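You operate a simulated robot arm through the tools that you are given. There is no shell and no other tool. Be economical: measure what you need, move in short steps, check, and stop when the job is done.

You are at the controls of a simulated robot arm. One attempt, no reset.

Task
Fit the silver valve cover and tighten its six bolts, the middle two first.
Fine: bolts 2 and 5 are the middle ones; the spark plugs stay in the rack.

Only the result counts: the job must be done as asked and must still hold three seconds after the hand-in. Knocking over, shifting, dropping, spilling or breaking anything else fails it. Lids that push on must go on centred and level and be pressed home; caps that screw on are set level and turned clockwise until they are tight.

Robot
A 7-joint arm with a two-finger parallel gripper, fixed in place. Base frame: the origin is at the foot of the arm, x ahead of it, y to its left, z up. Readings come in mm, degrees, newtons and seconds.
With the tool pointing down near the work surface it reaches from about 100 to 640 mm from the base axis. Its first joint turns from -115.0 to 115.0 degrees. Payload 3.91 kg.
Tool frame: the origin (TCP) lies between the finger pads and is the grasp point; the fingertips stand 30 mm ahead of it; z points along the fingers, y is the line along which they close. Largest opening 110 mm; finger width 20, thickness 10; the body of the gripper, 48 by 112 mm, starts 55 mm behind the TCP.
Orientation is that of the tool frame in the base frame, as a unit quaternion [w, x, y, z]. With the fingers straight down and closing along the base's y, the tool's x points along the base's -x, its y along +y and its z along -z.

Tools
- The arm moves only by the tool arm_command. Its argument "plan" is text: rows parted by semicolons, each of 7 numbers parted by spaces: the finger opening in mm, from 0 to 110, then the shift along the base's x, y, z in mm, then the turn, a rotation vector about the base's x, y, z in degrees. In form: jaw dx dy dz wx wy wz; .... A call has 1 to 8 rows; each row shifts and turns the commanded pose from where the row before left it. A row lasts 0.2 s, in which the tool goes at most 50 mm and 8.6 degrees; a call with a longer step from one row to the next is refused whole, and so is a gripper value outside its range. A pose out of reach is approached as far as the arm can. The call stops where the force on the tool passes 40 N (or 10 N more than at its start, if that is more) or the arm is blocked; 0.2 s more then pass. Each finger travels about 108 mm/s and halts on what it meets, pressing with about 39 N; the grip force reading is that of the motor and also rises with nothing between the fingers. The clock runs only during rows and for 0.2 s after the last one: add rows that do not move to give the fingers time. It gives the time, the measured TCP pose, the force on the tool (base axes), the opening and the grip force at its end, in the units of the frame above (readings bear some noise).
- Cameras (640 x 400 px; columns grow to the right, rows downward): "scene" is fixed at [401.8, 651.6, 1906.3]; the picture's right is [-1.00, -0.08, 0.00], its down [-0.08, 0.94, -0.34] and it looks along [0.03, -0.34, -0.94] (base axes); focal length 318 px, centre (320, 200). "wrist" rides on the gripper at [72, 17, -103] in the tool frame; the picture's right is [-0.23, 0.97, 0.00], its down [-0.76, -0.18, -0.62] and it looks along [-0.61, -0.14, 0.78] (tool axes); focal length 222 px, centre (320, 200). There is no depth. A picture from a camera that has moved, and an enlarged one, comes with that camera's place and axes in the base frame and with its lens.
- snapshot(camera): a new picture of that camera. No time passes.
- move_column(by): slides the trunk up (or, below 0, down) by that many mm; the arm rides with it, the base frame stays. It gives what a move gives, with no picture.
- inspect(camera, box): a new picture of the part [left, top, right, bottom] of that camera's present view, enlarged. No time passes.
- job_done(): hands the job in; it is judged then, once.

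Go step by step. Nothing tells you positions but the pictures and the camera data: compare them with the known pose of the tool, close in by small moves and look again before you grip or let go. The budget is 120 turns and 84 pictures, counting those below and the enlarged ones. Unless the task says otherwise, let go and move clear before handing in, and close with one line.

The tools are called after ">>>" by a JSON object that holds its "name" and its "arguments". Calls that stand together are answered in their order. arm_command: Moves the arm, as the interface text tells. Its arguments: {"type":"object","properties":{"plan":{"type":"string"}},"required":["plan"]} The other tools are called the same way: move_column (by) slides the trunk up or down; snapshot (camera) takes a picture; inspect (camera, box) takes an enlarged picture of a part of a camera's view; job_done () hands the job in.

At the start:

```text
time_s: 0.0
tool_pos: [335.9, 304.7, 1467.7]
ee_rot: [0.0, -0.001, 1.0, 0.0]
force: [0.5, 0.4, 0.0]
width: 110.0
grasp_force: 0.1
trunk travel left (down, up): [-925.0, 65.0]
```

scene: 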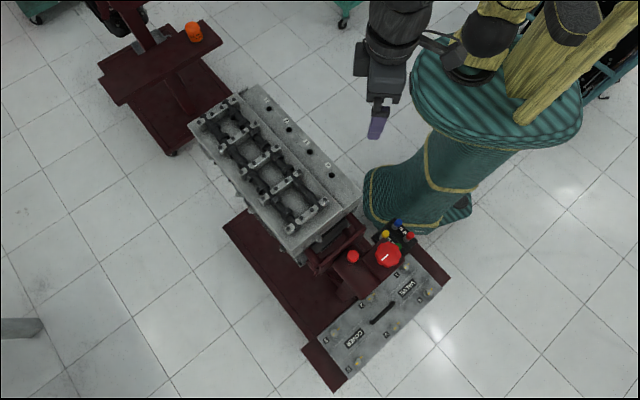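
wrist: 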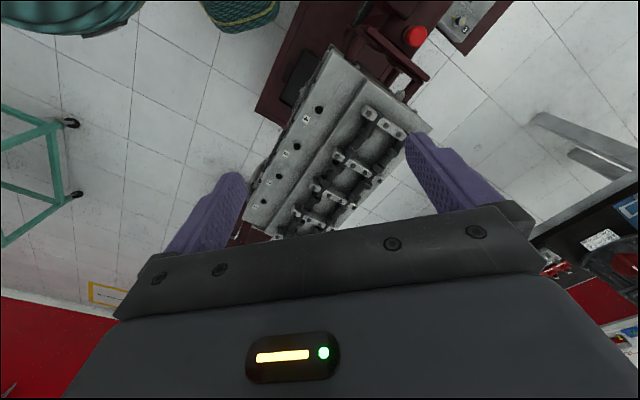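

I see an engine head on a red stand, and a silver cover with a handle and bolts lying on a lower platform near the bottom of the scene picture. I'll look closer before moving.

>>> {"name": "inspect", "arguments": {"camera": "scene", "box": [290, 210, 450, 390]}}

>>> {"name": "inspect", "arguments": {"camera": "scene", "box": [180, 75, 370, 270]}}

```text
2.22 times, centred on (370, 300) of scene
camera zoom: at [401.8, 651.6, 1906.3], right [-1.0, -0.08, 0.0], down [-0.08, 0.94, -0.34], along [0.03, -0.34, -0.94], focal length 708 px, centre (209, -22)
```

zoom: 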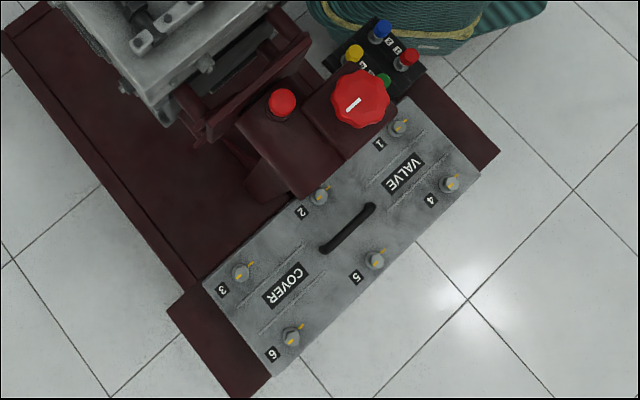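

```text
2.05 times, centred on (275, 172) of scene
camera zoom: at [401.8, 651.6, 1906.3], right [-1.0, -0.08, 0.0], down [-0.08, 0.94, -0.34], along [0.03, -0.34, -0.94], focal length 653 px, centre (412, 256)
```

zoom: 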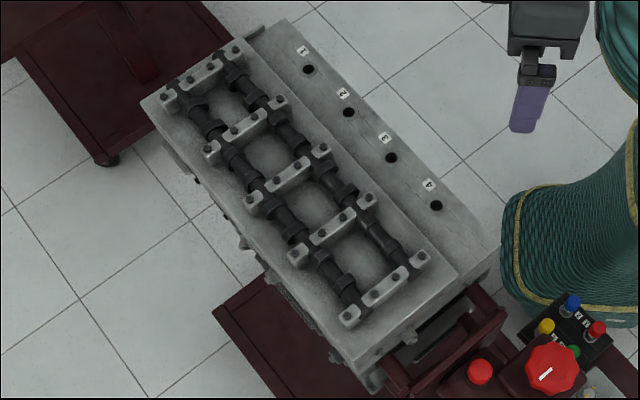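

The engine head top appears to be at z≈1090, with its long axis along (+x,−y). The cover lies below it, near (180,620), with its handle along (1,1). I'll swing over at this height, turn 45° so the fingers close across the handle, and look with the wrist camera.

>>> {"name": "arm_command", "arguments": {"plan": "110 -24 24 0 0 0 7.5;110 -24 24 0 0 0 7.5;110 -24 24 0 0 0 7.5;110 -24 24 0 0 0 7.5;110 -24 24 0 0 0 7.5;110 -24 24 0 0 0 7.5"}}

>>> {"name": "snapshot", "arguments": {"camera": "wrist"}}

```text
time_s: 1.4
tool_pos: [190.5, 449.3, 1467.6]
ee_rot: [-0.001, -0.385, 0.923, 0.0]
force: [-0.4, 0.7, 0.6]
width: 109.9
grasp_force: 0.1
trunk travel left (down, up): [-925.0, 65.0]
```

```text
79 pictures are left
camera wrist: at [127.1, 411.9, 1571.6], right [-0.53, 0.85, 0.0], down [0.66, 0.42, 0.62], along [0.53, 0.33, -0.78], focal length 222 px, centre (320, 200)
```

wrist: 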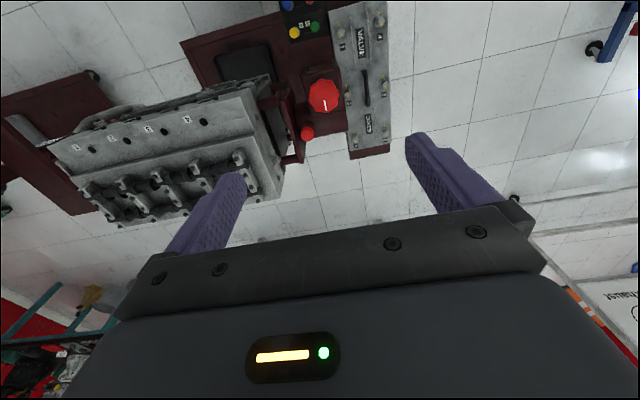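

The cover handle triangulates to about (190,627,775). I'll move out over it, then lower the trunk part of the way and look again.

>>> {"name": "arm_command", "arguments": {"plan": "110 0 40 0 0 0 0;110 0 40 0 0 0 0;110 0 40 0 0 0 0;110 0 40 0 0 0 0"}}

>>> {"name": "move_column", "arguments": {"by": -300}}

>>> {"name": "snapshot", "arguments": {"camera": "wrist"}}

>>> {"name": "snapshot", "arguments": {"camera": "scene"}}

```text
time_s: 2.4
tool_pos: [189.3, 612.1, 1463.9]
ee_rot: [-0.002, -0.383, 0.924, -0.004]
force: [-0.4, 0.6, 1.3]
width: 110.1
grasp_force: 0.0
out of reach, approached as far as the arm can: row 4
trunk travel left (down, up): [-925.0, 65.0]
```

```text
time_s: 5.4
tool_pos: [189.8, 605.1, 1166.8]
ee_rot: [0.0, -0.383, 0.924, 0.0]
force: [-0.5, -0.2, 0.1]
width: 110.1
grasp_force: 0.1
trunk travel left (down, up): [-625.0, 365.0]
```

```text
78 pictures are left
camera wrist: at [127.3, 568.0, 1270.8], right [-0.53, 0.85, 0.0], down [0.66, 0.41, 0.62], along [0.53, 0.33, -0.78], focal length 222 px, centre (320, 200)
```

wrist: 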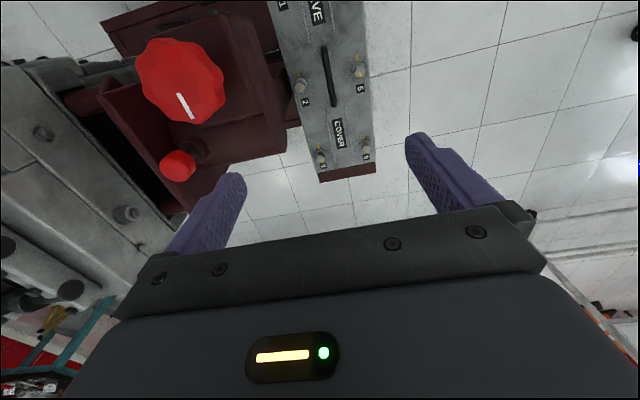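

```text
77 pictures are left
```

scene: 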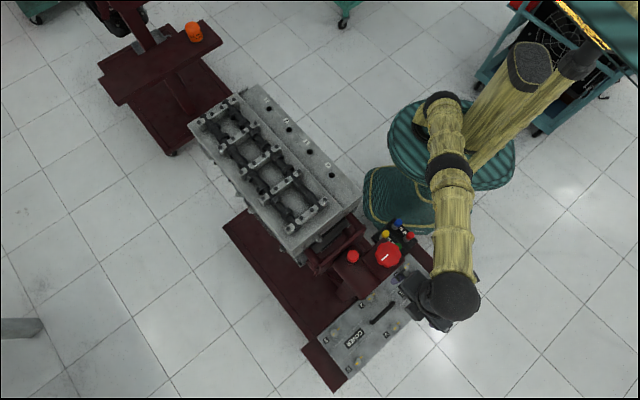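

The handle centre refines to about (190,629), top z≈765, just beyond the reach limit seen so far. I'll test whether the reach changes with tool height relative to the trunk.

>>> {"name": "arm_command", "arguments": {"plan": "110 0 0 -45 0 0 0;110 0 0 -45 0 0 0;110 0 0 -45 0 0 0;110 0 12 0 0 0 0;110 0 12 0 0 0 0;110 0 0 0 0 0 0"}}

```text
time_s: 6.8
tool_pos: [189.5, 629.2, 1031.9]
ee_rot: [0.0, -0.383, 0.924, 0.0]
force: [-0.7, 0.4, -0.1]
width: 110.0
grasp_force: 0.1
trunk travel left (down, up): [-625.0, 365.0]
```

Full reach is available when the tool sits lower relative to the trunk. Now lower the column another 150 and look at the handle.

>>> {"name": "move_column", "arguments": {"by": -150}}

>>> {"name": "snapshot", "arguments": {"camera": "wrist"}}

>>> {"name": "inspect", "arguments": {"camera": "scene", "box": [290, 210, 450, 390]}}

```text
time_s: 8.6
tool_pos: [190.4, 629.9, 881.8]
ee_rot: [-0.001, -0.384, 0.924, 0.0]
force: [-0.8, 0.6, 0.3]
width: 109.8
grasp_force: 0.0
trunk travel left (down, up): [-475.0, 515.0]
```

```text
76 pictures are left
camera wrist: at [127.0, 591.8, 986.1], right [-0.53, 0.85, 0.0], down [0.66, 0.41, 0.62], along [0.53, 0.33, -0.78], focal length 222 px, centre (320, 200)
```

wrist: 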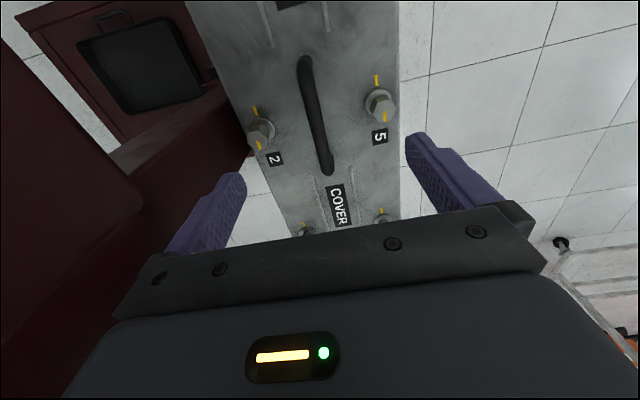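

```text
2.22 times, centred on (370, 300) of scene
camera zoom: at [401.8, 651.6, 1906.3], right [-1.0, -0.08, 0.0], down [-0.08, 0.94, -0.34], along [0.03, -0.34, -0.94], focal length 708 px, centre (209, -22)
```

zoom: 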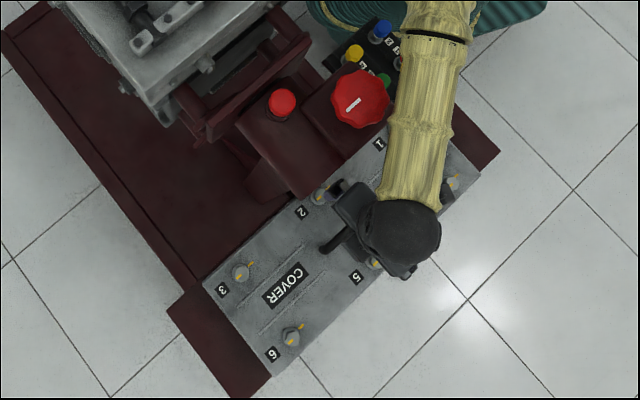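

Cover top is about z≈748 and the handle bar about 765, running at 45°. Bolts 2 and 5 flank the handle at ±67 mm, so I narrow the jaw to 44 mm before descending, shift 2 mm sideways, and look again.

>>> {"name": "arm_command", "arguments": {"plan": "44 2 -2 0 0 0 0;44 0 0 0 0 0 0;44 0 0 0 0 0 0;44 0 0 -35 0 0 0;44 0 0 -35 0 0 0"}}

>>> {"name": "snapshot", "arguments": {"camera": "wrist"}}

```text
time_s: 9.8
tool_pos: [180.9, 626.6, 819.8]
ee_rot: [0.005, -0.388, 0.922, 0.002]
force: [-0.3, -0.7, -0.3]
width: 43.8
grasp_force: 0.0
trunk travel left (down, up): [-475.0, 515.0]
```

```text
74 pictures are left
camera wrist: at [117.7, 589.0, 921.6], right [-0.54, 0.84, 0.0], down [0.66, 0.42, 0.63], along [0.53, 0.34, -0.78], focal length 222 px, centre (320, 200)
```

wrist: 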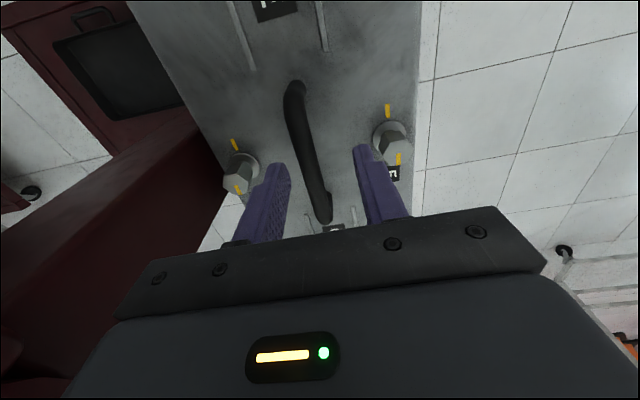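

The pose hasn't come where commanded; I check whether it is still settling.

>>> {"name": "arm_command", "arguments": {"plan": "44 0 0 0 0 0 0;44 0 0 0 0 0 0"}}

>>> {"name": "inspect", "arguments": {"camera": "scene", "box": [340, 180, 500, 340]}}

```text
time_s: 10.3
tool_pos: [181.0, 626.5, 818.0]
ee_rot: [0.005, -0.388, 0.922, 0.0]
force: [0.3, -0.6, -0.6]
width: 43.9
grasp_force: 0.0
trunk travel left (down, up): [-475.0, 515.0]
```

```text
2.50 times, centred on (420, 260) of scene
camera zoom: at [401.8, 651.6, 1906.3], right [-1.0, -0.08, 0.0], down [-0.08, 0.94, -0.34], along [0.03, -0.34, -0.94], focal length 796 px, centre (70, 50)
```

zoom: 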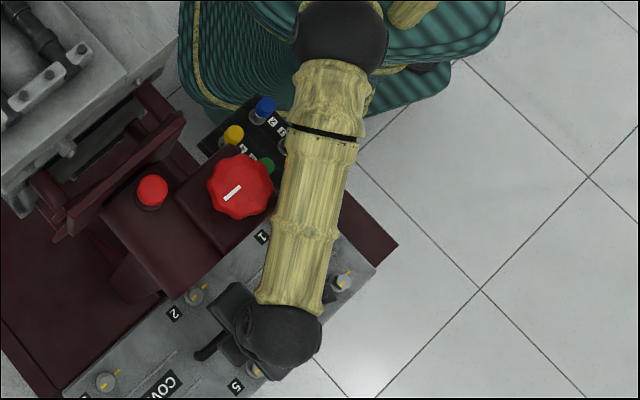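

The arm is being held off about 10 mm, perhaps the forearm touching something. I back up and see if it recovers.

>>> {"name": "arm_command", "arguments": {"plan": "44 0 0 35 0 0 0;44 0 0 35 0 0 0;44 0 0 0 0 0 0"}}

>>> {"name": "snapshot", "arguments": {"camera": "scene"}}

```text
time_s: 11.2
tool_pos: [192.3, 626.9, 883.6]
ee_rot: [0.0, -0.383, 0.924, 0.0]
force: [0.5, 0.0, -0.3]
width: 43.8
grasp_force: 0.0
trunk travel left (down, up): [-475.0, 515.0]
```

```text
72 pictures are left
```

scene: 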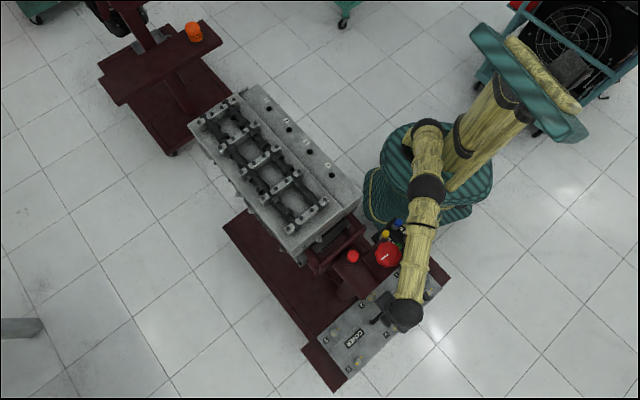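

The red knob top is at z≈1043 near (231,481), and the forearm rubs it. I'll raise the trunk and reach down more steeply so that the forearm passes above it.

>>> {"name": "move_column", "arguments": {"by": 250}}

>>> {"name": "arm_command", "arguments": {"plan": "44 0 0 -45 0 0 0;44 0 0 -45 0 0 0;44 0 0 -45 0 0 0;44 0 0 -45 0 0 0;44 0 0 -35 0 0 0;44 0 0 0 0 0 0"}}

>>> {"name": "snapshot", "arguments": {"camera": "scene"}}

```text
time_s: 13.7
tool_pos: [192.3, 626.7, 1133.4]
ee_rot: [0.0, -0.383, 0.924, 0.0]
force: [0.4, -0.2, 1.1]
width: 44.0
grasp_force: 0.1
trunk travel left (down, up): [-725.0, 265.0]
```

```text
time_s: 15.1
tool_pos: [193.6, 627.1, 917.1]
ee_rot: [-0.001, -0.383, 0.924, 0.0]
force: [0.9, 0.6, -0.6]
width: 43.9
grasp_force: 0.1
trunk travel left (down, up): [-725.0, 265.0]
```

```text
71 pictures are left
```

scene: 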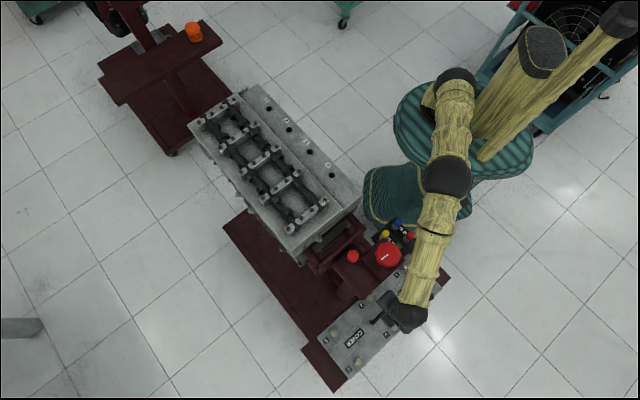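

Good, now well clear of the knob. Continue down.

>>> {"name": "arm_command", "arguments": {"plan": "44 0 0 -40 0 0 0;44 0 0 -40 0 0 0;44 0 0 -20 0 0 0;44 0 0 0 0 0 0"}}

>>> {"name": "snapshot", "arguments": {"camera": "wrist"}}

>>> {"name": "inspect", "arguments": {"camera": "scene", "box": [340, 180, 500, 340]}}

```text
time_s: 16.1
tool_pos: [191.2, 628.1, 818.4]
ee_rot: [0.001, -0.383, 0.924, 0.0]
force: [0.2, 0.7, 0.6]
width: 43.6
grasp_force: 0.1
trunk travel left (down, up): [-725.0, 265.0]
```

```text
70 pictures are left
camera wrist: at [128.8, 588.9, 921.1], right [-0.53, 0.85, 0.0], down [0.66, 0.41, 0.62], along [0.53, 0.33, -0.78], focal length 222 px, centre (320, 200)
```

wrist: 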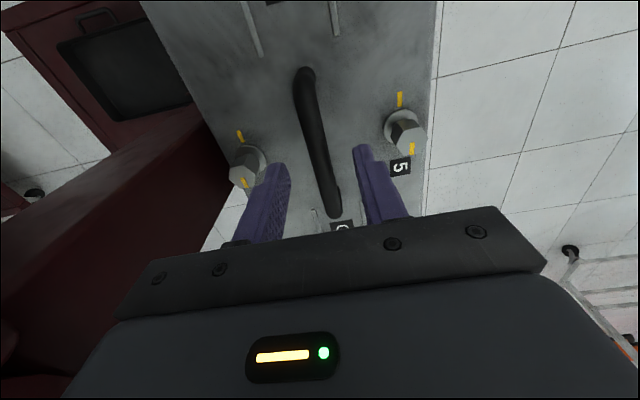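

```text
2.50 times, centred on (420, 260) of scene
camera zoom: at [401.8, 651.6, 1906.3], right [-1.0, -0.08, 0.0], down [-0.08, 0.94, -0.34], along [0.03, -0.34, -0.94], focal length 796 px, centre (70, 50)
```

zoom: 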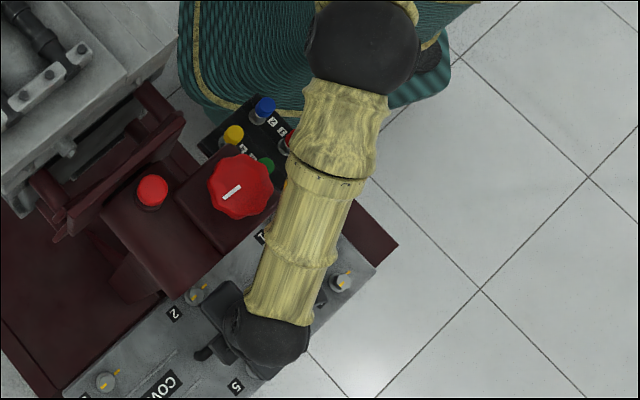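

Lateral alignment is good and I need only about 3 mm along the handle. Descend to tips near z≈757.

>>> {"name": "arm_command", "arguments": {"plan": "44 2.5 2.5 -15 0 0 0;44 0 0 -15 0 0 0;44 0 0 0 0 0 0"}}

>>> {"name": "inspect", "arguments": {"camera": "wrist", "box": [180, 40, 480, 240]}}

```text
time_s: 16.9
tool_pos: [193.9, 628.7, 787.9]
ee_rot: [0.0, -0.384, 0.924, 0.0]
force: [0.0, 0.2, 0.9]
width: 43.9
grasp_force: 0.1
trunk travel left (down, up): [-725.0, 265.0]
```

```text
2.00 times, centred on (330, 140) of wrist
camera zoom: at [131.6, 591.7, 890.9], right [-0.53, 0.85, 0.0], down [0.66, 0.41, 0.62], along [0.53, 0.33, -0.78], focal length 444 px, centre (300, 320)
```

zoom: 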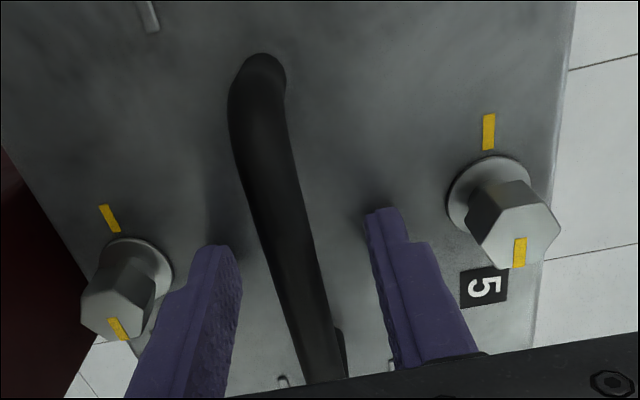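

Fingertips straddle the handle with a little clearance left above the plate. Lower 6 mm more, then close.

>>> {"name": "arm_command", "arguments": {"plan": "44 0 0 -3 0 0 0;44 0 0 -3 0 0 0;44 0 0 0 0 0 0"}}

>>> {"name": "inspect", "arguments": {"camera": "wrist", "box": [180, 40, 480, 240]}}

```text
time_s: 17.7
tool_pos: [194.3, 630.9, 785.3]
ee_rot: [0.002, -0.383, 0.924, 0.002]
force: [-1.0, -1.3, 20.9]
width: 44.5
grasp_force: 0.1
trunk travel left (down, up): [-725.0, 265.0]
```

```text
2.00 times, centred on (330, 140) of wrist
camera zoom: at [131.6, 591.5, 888.1], right [-0.53, 0.85, 0.0], down [0.66, 0.41, 0.63], along [0.53, 0.33, -0.78], focal length 444 px, centre (300, 320)
```

zoom: 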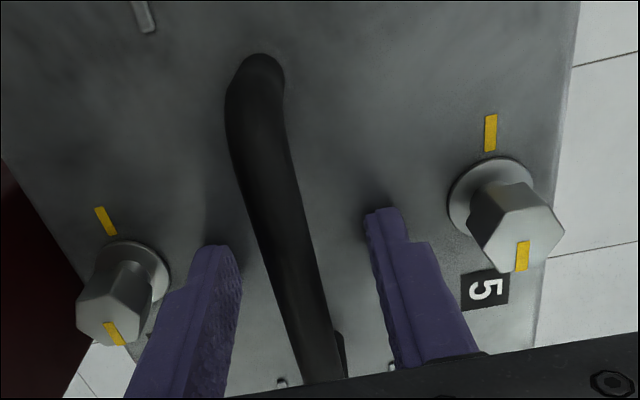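

Tips touch the plate at z≈755.5 (cover top). I back off to 787.5 and close on the handle.

>>> {"name": "arm_command", "arguments": {"plan": "44 0 0 6 0 0 0;20 0 0 0 0 0 0;0 0 0 0 0 0 0;0 0 0 0 0 0 0;0 0 0 0 0 0 0"}}

>>> {"name": "inspect", "arguments": {"camera": "wrist", "box": [180, 40, 480, 240]}}

```text
time_s: 18.9
tool_pos: [195.2, 630.0, 786.3]
ee_rot: [-0.001, -0.384, 0.924, 0.0]
force: [0.7, -0.2, 0.2]
width: 12.5
grasp_force: 39.6
trunk travel left (down, up): [-725.0, 265.0]
```

```text
2.00 times, centred on (330, 140) of wrist
camera zoom: at [132.1, 592.2, 889.4], right [-0.53, 0.85, 0.0], down [0.66, 0.41, 0.62], along [0.53, 0.33, -0.78], focal length 444 px, centre (300, 320)
```

zoom: 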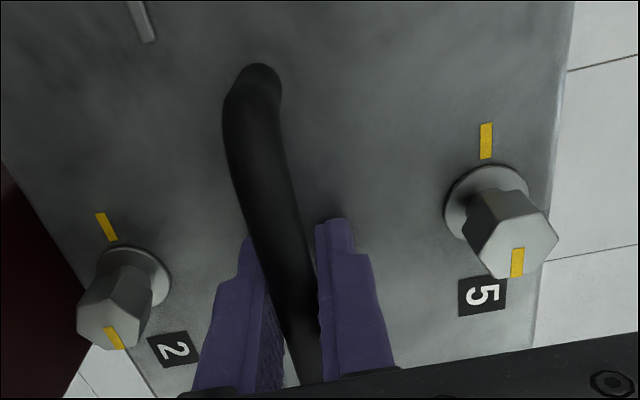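

Gripped on 12.5 mm. Lift a little and check weight and level.

>>> {"name": "arm_command", "arguments": {"plan": "0 0 0 8 0 0 0;0 0 0 12 0 0 0;0 0 0 20 0 0 0;0 0 0 0 0 0 0"}}

>>> {"name": "snapshot", "arguments": {"camera": "wrist"}}

>>> {"name": "snapshot", "arguments": {"camera": "scene"}}

```text
time_s: 19.9
tool_pos: [193.9, 630.6, 826.7]
ee_rot: [-0.001, -0.383, 0.924, -0.001]
force: [0.0, 0.5, -10.1]
width: 12.4
grasp_force: 38.9
trunk travel left (down, up): [-725.0, 265.0]
```

```text
65 pictures are left
camera wrist: at [131.3, 592.4, 930.3], right [-0.53, 0.85, 0.0], down [0.66, 0.41, 0.62], along [0.53, 0.33, -0.78], focal length 222 px, centre (320, 200)
```

wrist: 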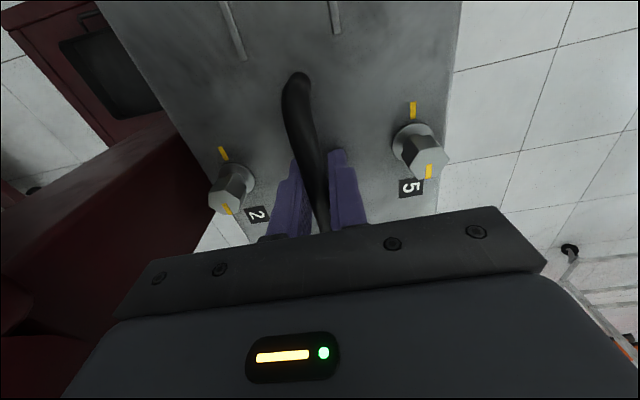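

```text
64 pictures are left
```

scene: 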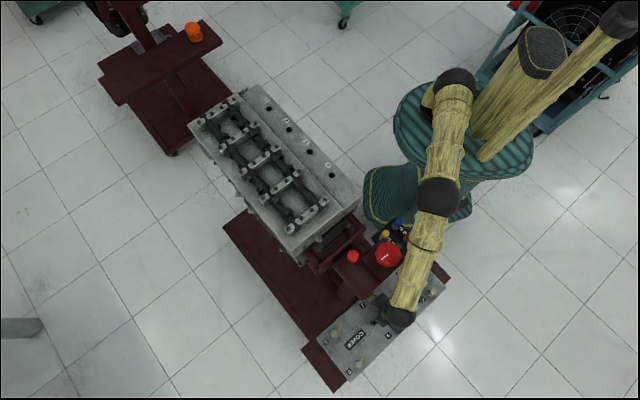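

Cover lifted, about 1 kg and level. Raise it well above the engine and, meanwhile, look at the head for the bolt holes.

>>> {"name": "move_column", "arguments": {"by": 265}}

>>> {"name": "inspect", "arguments": {"camera": "scene", "box": [185, 80, 285, 160]}}

>>> {"name": "inspect", "arguments": {"camera": "scene", "box": [255, 160, 355, 260]}}

```text
time_s: 22.6
tool_pos: [193.8, 631.6, 1092.1]
ee_rot: [-0.001, -0.383, 0.924, 0.001]
force: [0.4, 0.1, -10.0]
width: 12.4
grasp_force: 39.1
trunk travel left (down, up): [-990.0, 0.0]
```

```text
5.00 times, centred on (235, 120) of scene
camera zoom: at [401.8, 651.6, 1906.3], right [-1.0, -0.08, 0.0], down [-0.08, 0.94, -0.34], along [0.03, -0.34, -0.94], focal length 1592 px, centre (745, 600)
```

zoom: 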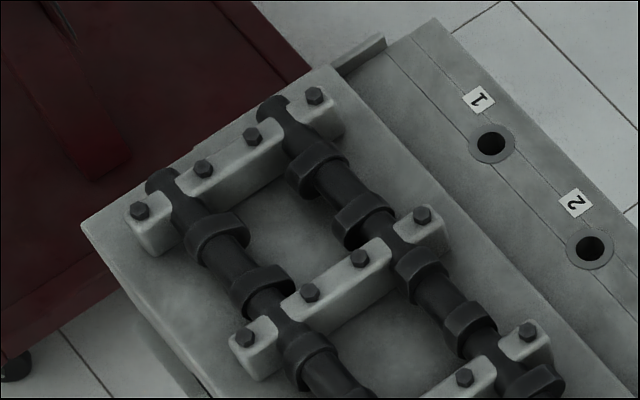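

```text
4.00 times, centred on (305, 210) of scene
camera zoom: at [401.8, 651.6, 1906.3], right [-1.0, -0.08, 0.0], down [-0.08, 0.94, -0.34], along [0.03, -0.34, -0.94], focal length 1274 px, centre (380, 160)
```

zoom: 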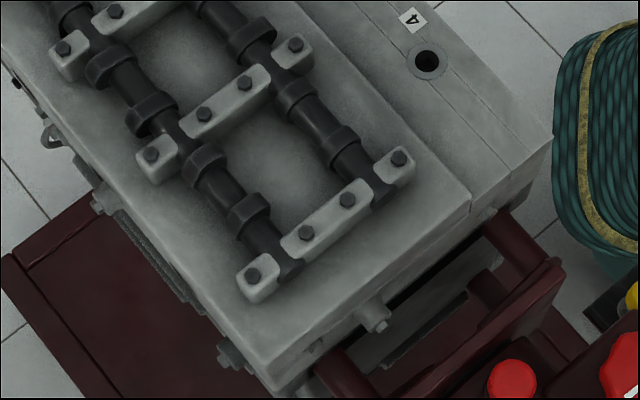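

No holes are visible on the head; the cover sits on the raised deck. I need its correct heading, so I read the head's number labels closely and lift further.

>>> {"name": "inspect", "arguments": {"camera": "scene", "box": [270, 90, 350, 170]}}

>>> {"name": "arm_command", "arguments": {"plan": "0 0 0 40 0 0 0;0 0 0 40 0 0 0;0 0 0 40 0 0 0;0 0 0 40 0 0 0;0 0 0 40 0 0 0;0 0 0 20 0 0 0;0 0 0 0 0 0 0"}}

>>> {"name": "snapshot", "arguments": {"camera": "scene"}}

>>> {"name": "snapshot", "arguments": {"camera": "wrist"}}

```text
5.00 times, centred on (310, 130) of scene
camera zoom: at [401.8, 651.6, 1906.3], right [-1.0, -0.08, 0.0], down [-0.08, 0.94, -0.34], along [0.03, -0.34, -0.94], focal length 1592 px, centre (370, 550)
```

zoom: 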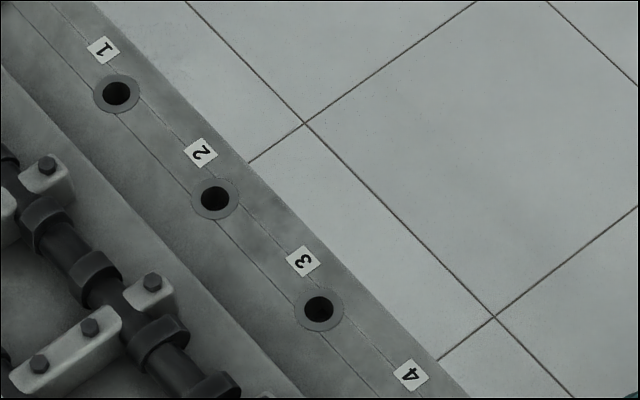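

```text
time_s: 24.2
tool_pos: [194.8, 630.4, 1310.4]
ee_rot: [-0.001, -0.383, 0.924, 0.0]
force: [-0.2, 0.8, -10.5]
width: 12.5
grasp_force: 38.8
trunk travel left (down, up): [-990.0, 0.0]
```

```text
60 pictures are left
```

scene: 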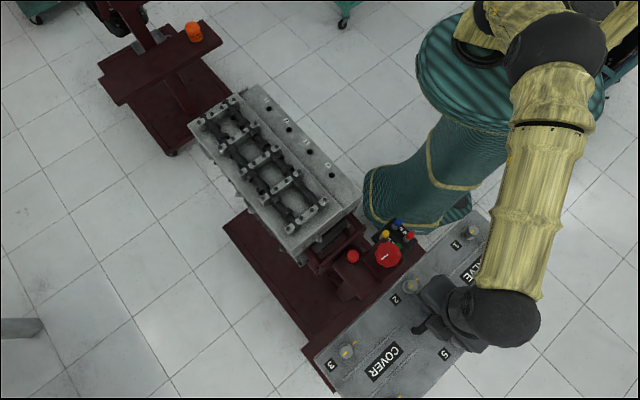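

```text
59 pictures are left
camera wrist: at [131.3, 592.5, 1414.4], right [-0.53, 0.85, 0.0], down [0.66, 0.41, 0.62], along [0.53, 0.33, -0.78], focal length 222 px, centre (320, 200)
```

wrist: 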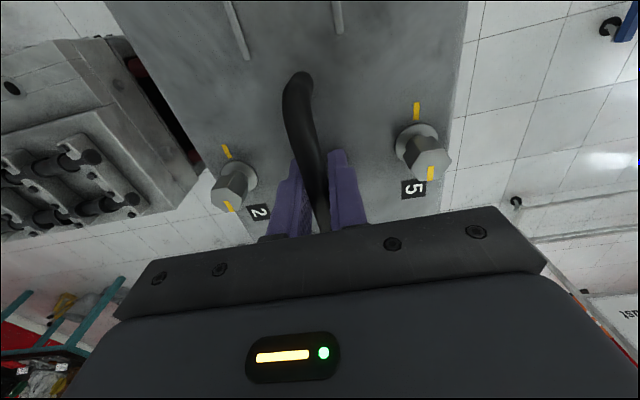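

I zoom further to read label orientation, and check the cover's numerals in the same manner.

>>> {"name": "inspect", "arguments": {"camera": "scene", "box": [300, 135, 360, 173]}}

>>> {"name": "inspect", "arguments": {"camera": "scene", "box": [300, 200, 500, 400]}}

```text
10.53 times, centred on (330, 154) of scene
camera zoom: at [401.8, 651.6, 1906.3], right [-1.0, -0.08, 0.0], down [-0.08, 0.94, -0.34], along [0.03, -0.34, -0.94], focal length 3352 px, centre (215, 684)
```

zoom: 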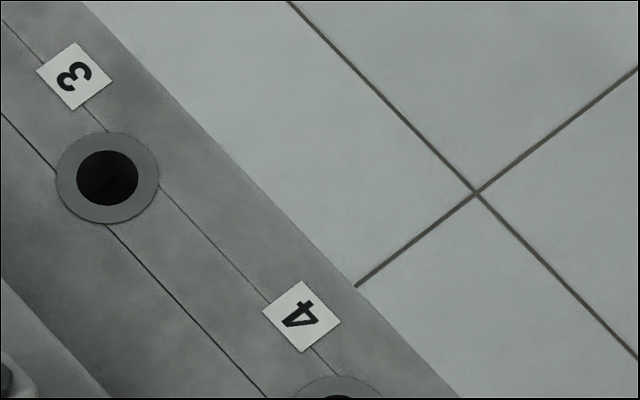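

```text
2.00 times, centred on (400, 300) of scene
camera zoom: at [401.8, 651.6, 1906.3], right [-1.0, -0.08, 0.0], down [-0.08, 0.94, -0.34], along [0.03, -0.34, -0.94], focal length 637 px, centre (160, 0)
```

zoom: 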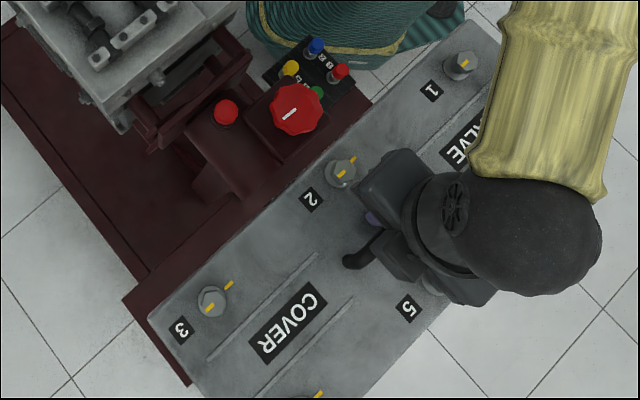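

>>> {"name": "inspect", "arguments": {"camera": "scene", "box": [302, 137, 314, 147]}}

>>> {"name": "inspect", "arguments": {"camera": "scene", "box": [322, 160, 336, 170]}}

```text
16.00 times, centred on (308, 142) of scene
camera zoom: at [401.8, 651.6, 1906.3], right [-1.0, -0.08, 0.0], down [-0.08, 0.94, -0.34], along [0.03, -0.34, -0.94], focal length 5096 px, centre (512, 1128)
```

zoom: 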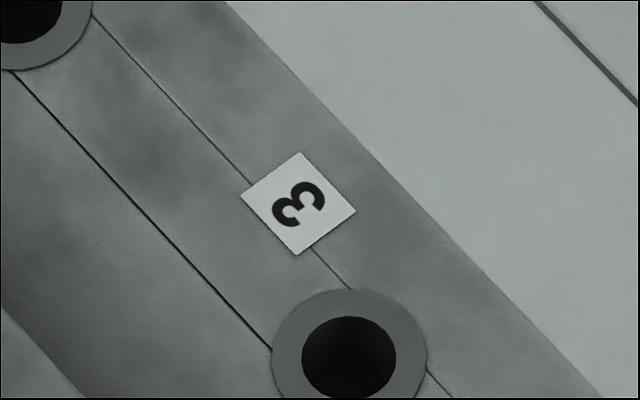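

```text
16.00 times, centred on (329, 165) of scene
camera zoom: at [401.8, 651.6, 1906.3], right [-1.0, -0.08, 0.0], down [-0.08, 0.94, -0.34], along [0.03, -0.34, -0.94], focal length 5096 px, centre (176, 760)
```

zoom: 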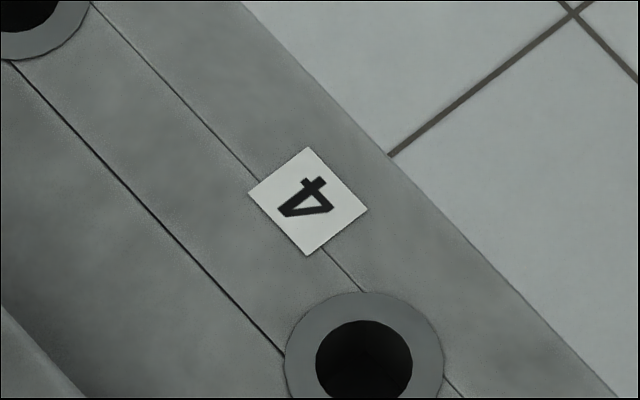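

The head's digits have their tops toward (+x,+y). Turning the cover −90° makes all the lettering read the same way, with bolts 1‑2‑3 on the spark‑plug side. I swing the cover round at this height along an arc.

>>> {"name": "arm_command", "arguments": {"plan": "0 34 -21 0 0 0 -7.5;0 34 -21 0 0 0 -7.5;0 34 -21 0 0 0 -7.5;0 34 -21 0 0 0 -7.5;0 31 -25 0 0 0 -7.5;0 31 -25 0 0 0 -7.5;0 31 -25 0 0 0 -7.5;0 31 -25 0 0 0 -7.5"}}

>>> {"name": "arm_command", "arguments": {"plan": "0 22 -27 0 0 0 -7.5;0 22 -27 0 0 0 -7.5;0 22 -27 0 0 0 -7.5;0 22 -27 0 0 0 -7.5;0 0 0 0 0 0 0"}}

>>> {"name": "snapshot", "arguments": {"camera": "scene"}}

>>> {"name": "snapshot", "arguments": {"camera": "wrist"}}

```text
time_s: 26.0
tool_pos: [457.1, 444.1, 1311.3]
ee_rot: [0.0, 0.131, 0.991, 0.0]
force: [-0.1, -0.5, -10.4]
width: 12.6
grasp_force: 39.0
trunk travel left (down, up): [-990.0, 0.0]
```

```text
time_s: 27.2
tool_pos: [541.0, 338.2, 1313.5]
ee_rot: [0.0, 0.383, 0.924, 0.0]
force: [0.7, 0.7, -10.6]
width: 12.6
grasp_force: 38.8
trunk travel left (down, up): [-990.0, 0.0]
```

```text
54 pictures are left
```

scene: 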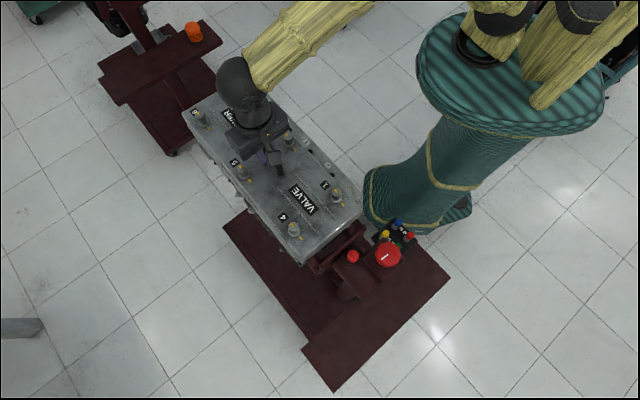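

```text
53 pictures are left
camera wrist: at [502.5, 404.2, 1415.8], right [0.85, 0.53, 0.0], down [0.41, -0.66, 0.62], along [0.33, -0.53, -0.78], focal length 222 px, centre (320, 200)
```

wrist: 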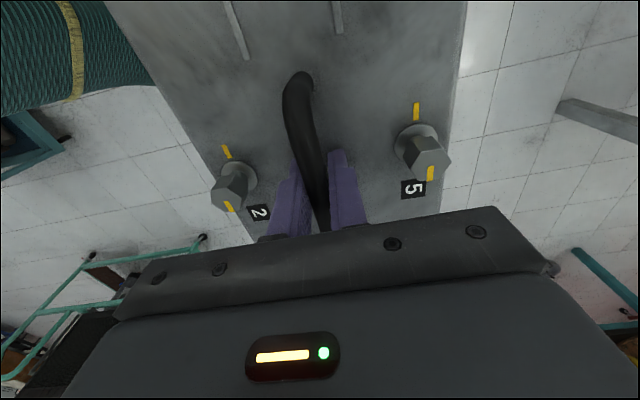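

The cover is over the engine, and the deck centre is estimated at about (600,270). I move it there and lower partway so I can compare cover and deck edges in the scene view.

>>> {"name": "arm_command", "arguments": {"plan": "0 29 -33 -10 0 0 0;0 29 -33 -10 0 0 0;0 0 0 -25 0 0 0;0 0 0 -25 0 0 0;0 0 0 0 0 0 0"}}

>>> {"name": "snapshot", "arguments": {"camera": "scene"}}

>>> {"name": "inspect", "arguments": {"camera": "scene", "box": [170, 70, 370, 270]}}

```text
time_s: 28.4
tool_pos: [599.8, 271.1, 1241.1]
ee_rot: [0.0, 0.382, 0.924, -0.001]
force: [0.1, -0.4, -10.4]
width: 12.6
grasp_force: 38.8
trunk travel left (down, up): [-990.0, 0.0]
```

```text
52 pictures are left
```

scene: 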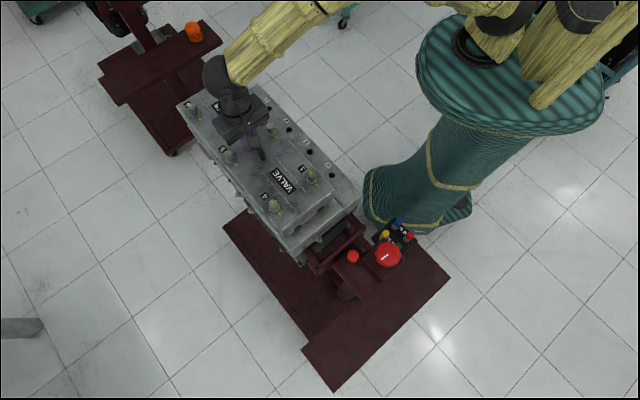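

```text
2.00 times, centred on (270, 170) of scene
camera zoom: at [401.8, 651.6, 1906.3], right [-1.0, -0.08, 0.0], down [-0.08, 0.94, -0.34], along [0.03, -0.34, -0.94], focal length 637 px, centre (420, 260)
```

zoom: 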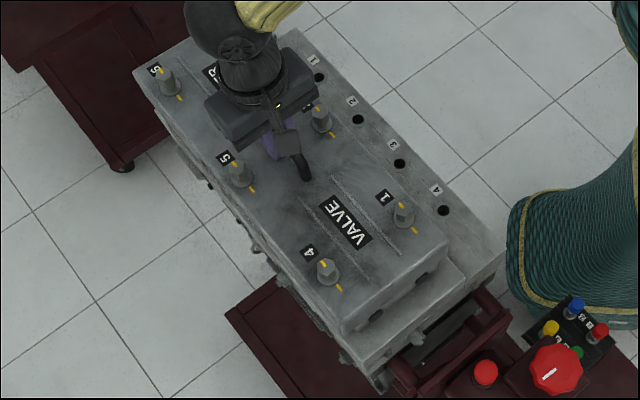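

The cover's near end face shows two dark features; I zoom to see what they are and how cover edges line up with the deck.

>>> {"name": "inspect", "arguments": {"camera": "scene", "box": [255, 180, 345, 265]}}

>>> {"name": "inspect", "arguments": {"camera": "scene", "box": [170, 75, 290, 165]}}

```text
4.71 times, centred on (300, 222) of scene
camera zoom: at [401.8, 651.6, 1906.3], right [-1.0, -0.08, 0.0], down [-0.08, 0.94, -0.34], along [0.03, -0.34, -0.94], focal length 1499 px, centre (414, 94)
```

zoom: 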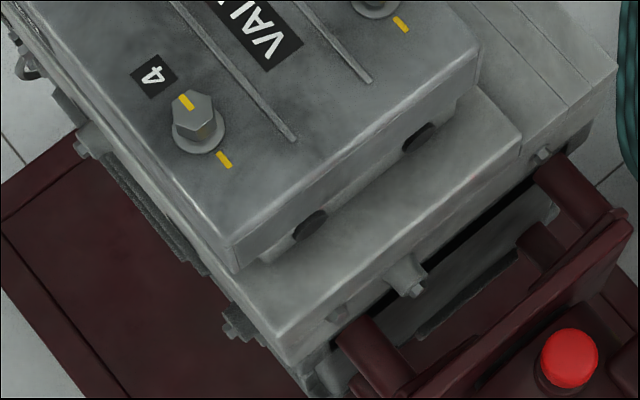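

```text
4.44 times, centred on (230, 120) of scene
camera zoom: at [401.8, 651.6, 1906.3], right [-1.0, -0.08, 0.0], down [-0.08, 0.94, -0.34], along [0.03, -0.34, -0.94], focal length 1415 px, centre (720, 556)
```

zoom: 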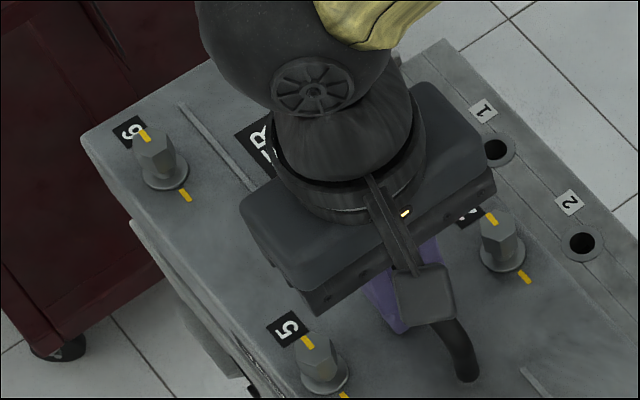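

Comparing cover bolts and edges with the deck and cap pattern in the same camera, the cover is about 10 mm too far along the engine and 3 mm too far outward. I shift by (−9,+5.5) and lower a bit to re-check.

>>> {"name": "arm_command", "arguments": {"plan": "0 -9 5.5 0 0 0 0;0 0 0 -10 0 0 0;0 0 0 0 0 0 0"}}

>>> {"name": "inspect", "arguments": {"camera": "scene", "box": [255, 180, 345, 265]}}

>>> {"name": "inspect", "arguments": {"camera": "scene", "box": [170, 75, 290, 165]}}

```text
time_s: 29.2
tool_pos: [592.4, 277.3, 1231.8]
ee_rot: [0.0, 0.381, 0.925, -0.001]
force: [0.6, -0.3, -9.8]
width: 12.5
grasp_force: 38.8
trunk travel left (down, up): [-990.0, 0.0]
```

```text
4.71 times, centred on (300, 222) of scene
camera zoom: at [401.8, 651.6, 1906.3], right [-1.0, -0.08, 0.0], down [-0.08, 0.94, -0.34], along [0.03, -0.34, -0.94], focal length 1499 px, centre (414, 94)
```

zoom: 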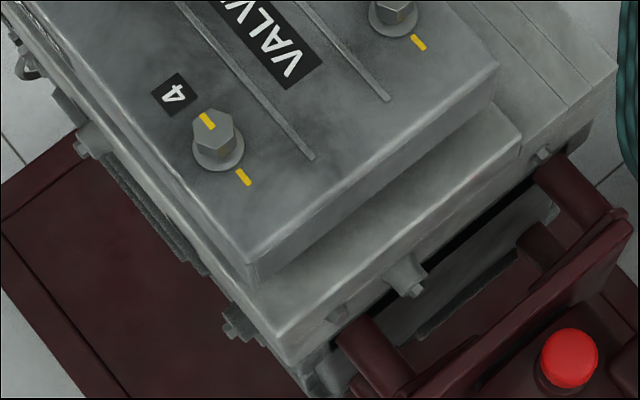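

```text
4.44 times, centred on (230, 120) of scene
camera zoom: at [401.8, 651.6, 1906.3], right [-1.0, -0.08, 0.0], down [-0.08, 0.94, -0.34], along [0.03, -0.34, -0.94], focal length 1415 px, centre (720, 556)
```

zoom: 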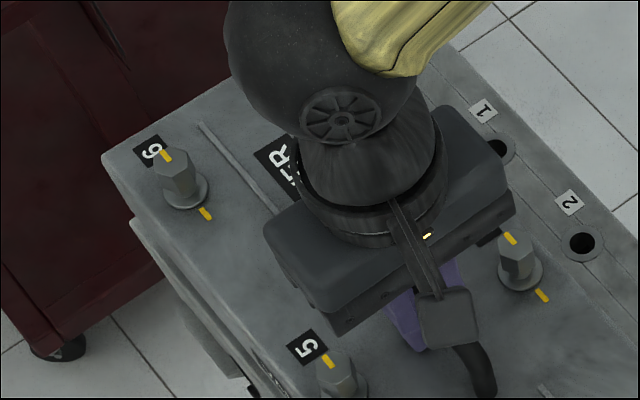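

The dark spots were the camshaft ends seen under the cover, so it is now just above them. Lower in small steps watching force.

>>> {"name": "arm_command", "arguments": {"plan": "0 0 0 -5 0 0 0;0 0 0 -5 0 0 0;0 0 0 -5 0 0 0;0 0 0 0 0 0 0"}}

>>> {"name": "snapshot", "arguments": {"camera": "wrist"}}

>>> {"name": "inspect", "arguments": {"camera": "scene", "box": [175, 80, 345, 265]}}

```text
time_s: 30.2
tool_pos: [591.6, 277.4, 1217.4]
ee_rot: [0.0, 0.382, 0.924, 0.0]
force: [-0.1, -0.6, -8.6]
width: 12.4
grasp_force: 38.7
trunk travel left (down, up): [-990.0, 0.0]
```

```text
46 pictures are left
camera wrist: at [552.4, 342.2, 1320.2], right [0.85, 0.53, 0.0], down [0.41, -0.66, 0.62], along [0.33, -0.53, -0.78], focal length 222 px, centre (320, 200)
```

wrist: 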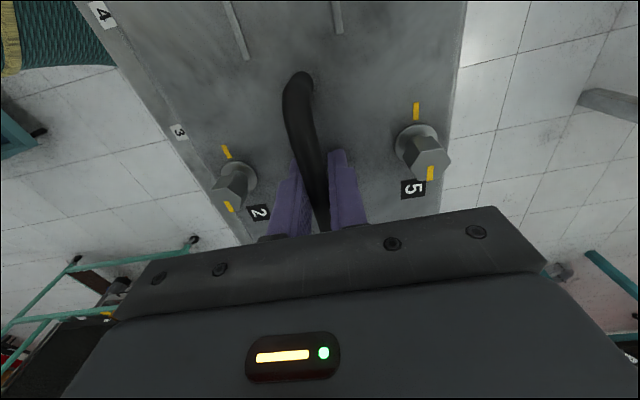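

```text
2.16 times, centred on (260, 172) of scene
camera zoom: at [401.8, 651.6, 1906.3], right [-1.0, -0.08, 0.0], down [-0.08, 0.94, -0.34], along [0.03, -0.34, -0.94], focal length 689 px, centre (450, 260)
```

zoom: 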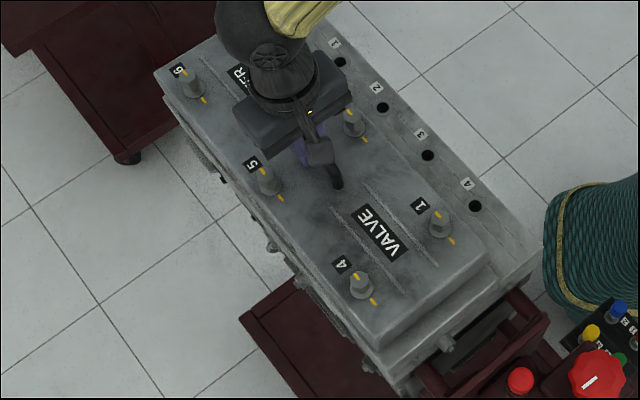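

>>> {"name": "inspect", "arguments": {"camera": "scene", "box": [255, 190, 345, 265]}}

>>> {"name": "inspect", "arguments": {"camera": "scene", "box": [185, 90, 245, 140]}}

```text
5.33 times, centred on (300, 228) of scene
camera zoom: at [401.8, 651.6, 1906.3], right [-1.0, -0.08, 0.0], down [-0.08, 0.94, -0.34], along [0.03, -0.34, -0.94], focal length 1698 px, centre (427, 53)
```

zoom: 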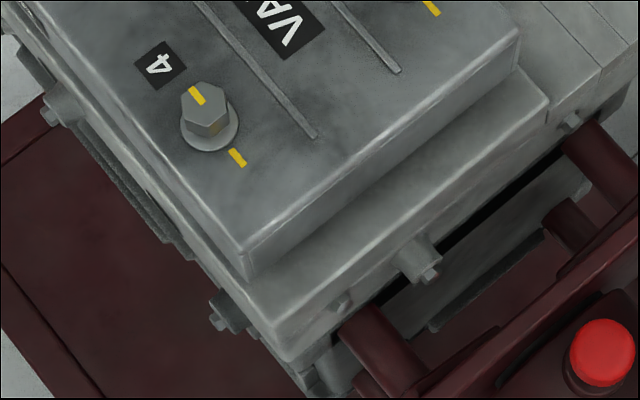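

```text
8.00 times, centred on (215, 115) of scene
camera zoom: at [401.8, 651.6, 1906.3], right [-1.0, -0.08, 0.0], down [-0.08, 0.94, -0.34], along [0.03, -0.34, -0.94], focal length 2548 px, centre (1160, 880)
```

zoom: 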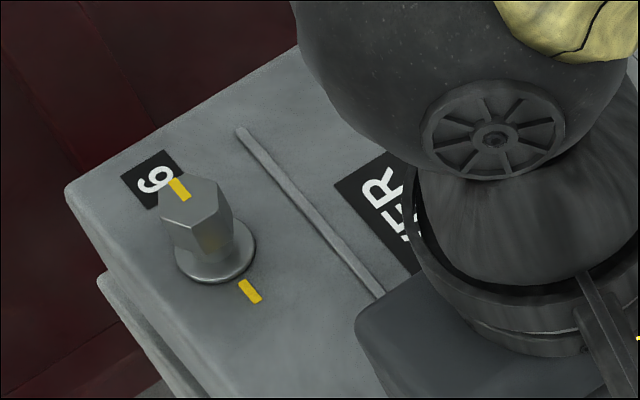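

Margins look even laterally; along the engine the cover should go about 3–4 mm back toward the far end. Adjust and lower further.

>>> {"name": "arm_command", "arguments": {"plan": "0 2.5 -2.5 0 0 0 0;0 0 0 -4 0 0 0;0 0 0 -4 0 0 0;0 0 0 0 0 0 0"}}

```text
time_s: 31.2
tool_pos: [594.5, 276.7, 1208.9]
ee_rot: [0.0, 0.382, 0.924, -0.001]
force: [-1.5, 3.4, -7.6]
width: 12.5
grasp_force: 38.8
trunk travel left (down, up): [-990.0, 0.0]
```

A sideways force shows the cover has engaged something and resists the far-ward shift, so I undo it and keep lowering gently.

>>> {"name": "arm_command", "arguments": {"plan": "0 -2.5 2.5 0 0 0 0;0 0 0 0 0 0 0"}}

>>> {"name": "arm_command", "arguments": {"plan": "0 0 0 -3 0 0 0;0 0 0 -3 0 0 0;0 0 0 0 0 0 0"}}

>>> {"name": "inspect", "arguments": {"camera": "scene", "box": [255, 190, 345, 265]}}

```text
time_s: 31.8
tool_pos: [592.7, 277.8, 1208.7]
ee_rot: [-0.001, 0.382, 0.924, -0.001]
force: [-0.1, -0.6, -9.9]
width: 12.3
grasp_force: 39.2
trunk travel left (down, up): [-990.0, 0.0]
```

```text
time_s: 32.6
tool_pos: [592.4, 278.0, 1206.0]
ee_rot: [0.002, 0.381, 0.924, 0.002]
force: [3.7, 2.0, 13.1]
width: 12.4
grasp_force: 39.0
trunk travel left (down, up): [-990.0, 0.0]
```

```text
5.33 times, centred on (300, 228) of scene
camera zoom: at [401.8, 651.6, 1906.3], right [-1.0, -0.08, 0.0], down [-0.08, 0.94, -0.34], along [0.03, -0.34, -0.94], focal length 1698 px, centre (427, 53)
```

zoom: 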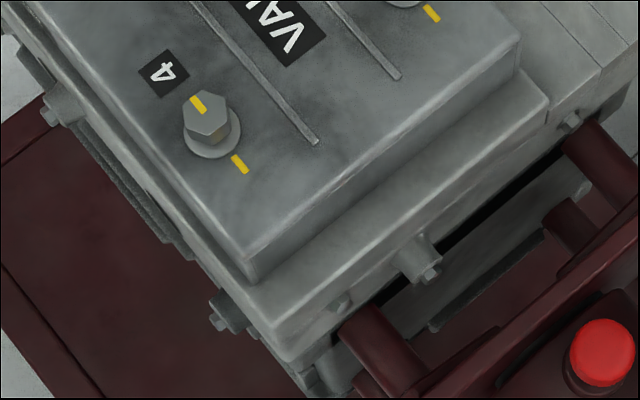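

Vertical contact at TCP z≈1206. I check whether the skirt is down on the deck.

>>> {"name": "inspect", "arguments": {"camera": "scene", "box": [280, 195, 340, 245]}}

>>> {"name": "inspect", "arguments": {"camera": "scene", "box": [190, 120, 290, 240]}}

```text
8.00 times, centred on (310, 220) of scene
camera zoom: at [401.8, 651.6, 1906.3], right [-1.0, -0.08, 0.0], down [-0.08, 0.94, -0.34], along [0.03, -0.34, -0.94], focal length 2548 px, centre (400, 40)
```

zoom: 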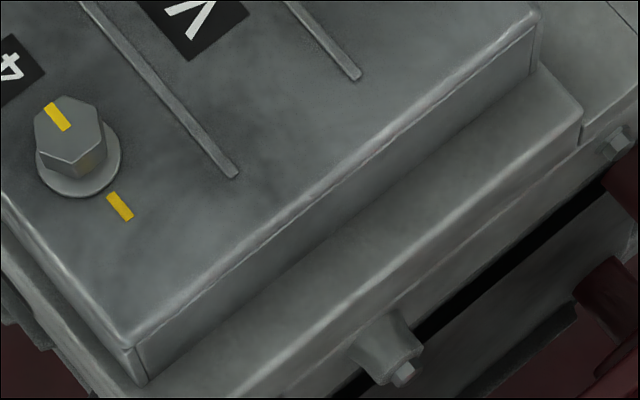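

```text
3.33 times, centred on (240, 180) of scene
camera zoom: at [401.8, 651.6, 1906.3], right [-1.0, -0.08, 0.0], down [-0.08, 0.94, -0.34], along [0.03, -0.34, -0.94], focal length 1062 px, centre (587, 267)
```

zoom: 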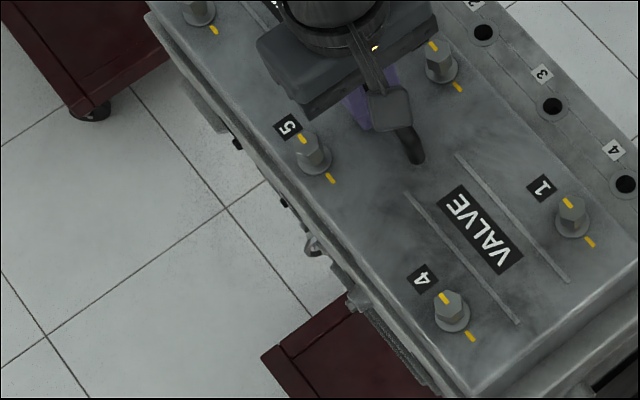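

The skirt looks flush with the deck and the camshaft ends are enclosed. I relieve the small side force and press down gently to confirm it's home.

>>> {"name": "arm_command", "arguments": {"plan": "0 0.7 0.7 0 0 0 0;0 0 0 -2 0 0 0;0 0 0 0 0 0 0"}}

```text
time_s: 33.4
tool_pos: [592.1, 278.1, 1205.9]
ee_rot: [0.003, 0.381, 0.924, 0.001]
force: [7.4, 3.4, 32.9]
width: 13.0
grasp_force: 39.1
trunk travel left (down, up): [-990.0, 0.0]
```

Rigid at the same height under 43 N, so it's on the deck. Relieve, open, rise and look.

>>> {"name": "arm_command", "arguments": {"plan": "0 0 0 3 0 0 0;0 0 0 1 0 0 0;44 0 0 0 0 0 0;44 0 0 0 0 0 0;44 0 0 30 0 0 0;44 0 0 40 0 0 0;44 0 0 40 0 0 0"}}

>>> {"name": "snapshot", "arguments": {"camera": "wrist"}}

>>> {"name": "inspect", "arguments": {"camera": "scene", "box": [170, 75, 370, 265]}}

```text
time_s: 35.0
tool_pos: [591.6, 276.5, 1315.4]
ee_rot: [0.0, 0.382, 0.924, 0.0]
force: [-0.1, -0.1, -0.3]
width: 44.0
grasp_force: 0.0
trunk travel left (down, up): [-990.0, 0.0]
```

```text
39 pictures are left
camera wrist: at [552.1, 341.6, 1419.1], right [0.85, 0.53, 0.0], down [0.41, -0.66, 0.62], along [0.33, -0.53, -0.78], focal length 222 px, centre (320, 200)
```

wrist: 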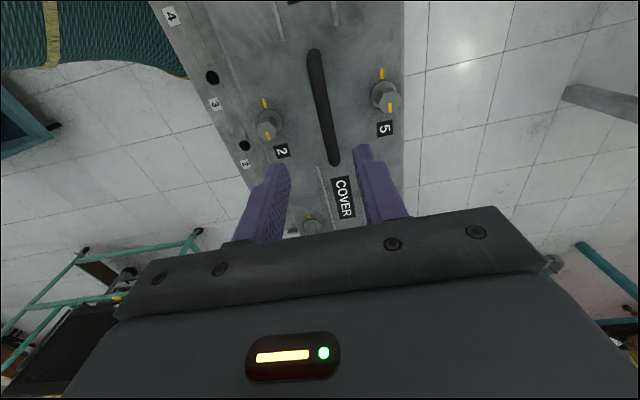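

```text
2.11 times, centred on (270, 170) of scene
camera zoom: at [401.8, 651.6, 1906.3], right [-1.0, -0.08, 0.0], down [-0.08, 0.94, -0.34], along [0.03, -0.34, -0.94], focal length 670 px, centre (425, 263)
```

zoom: 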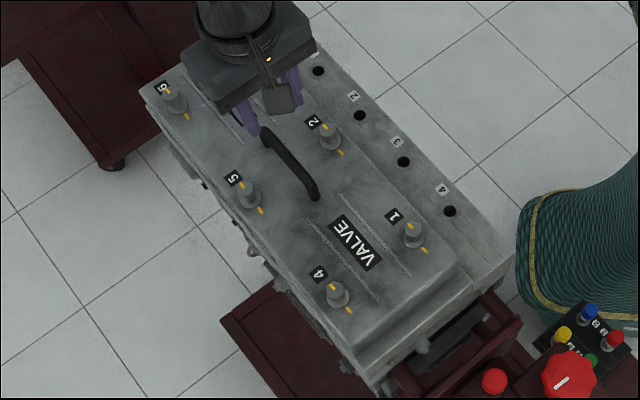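

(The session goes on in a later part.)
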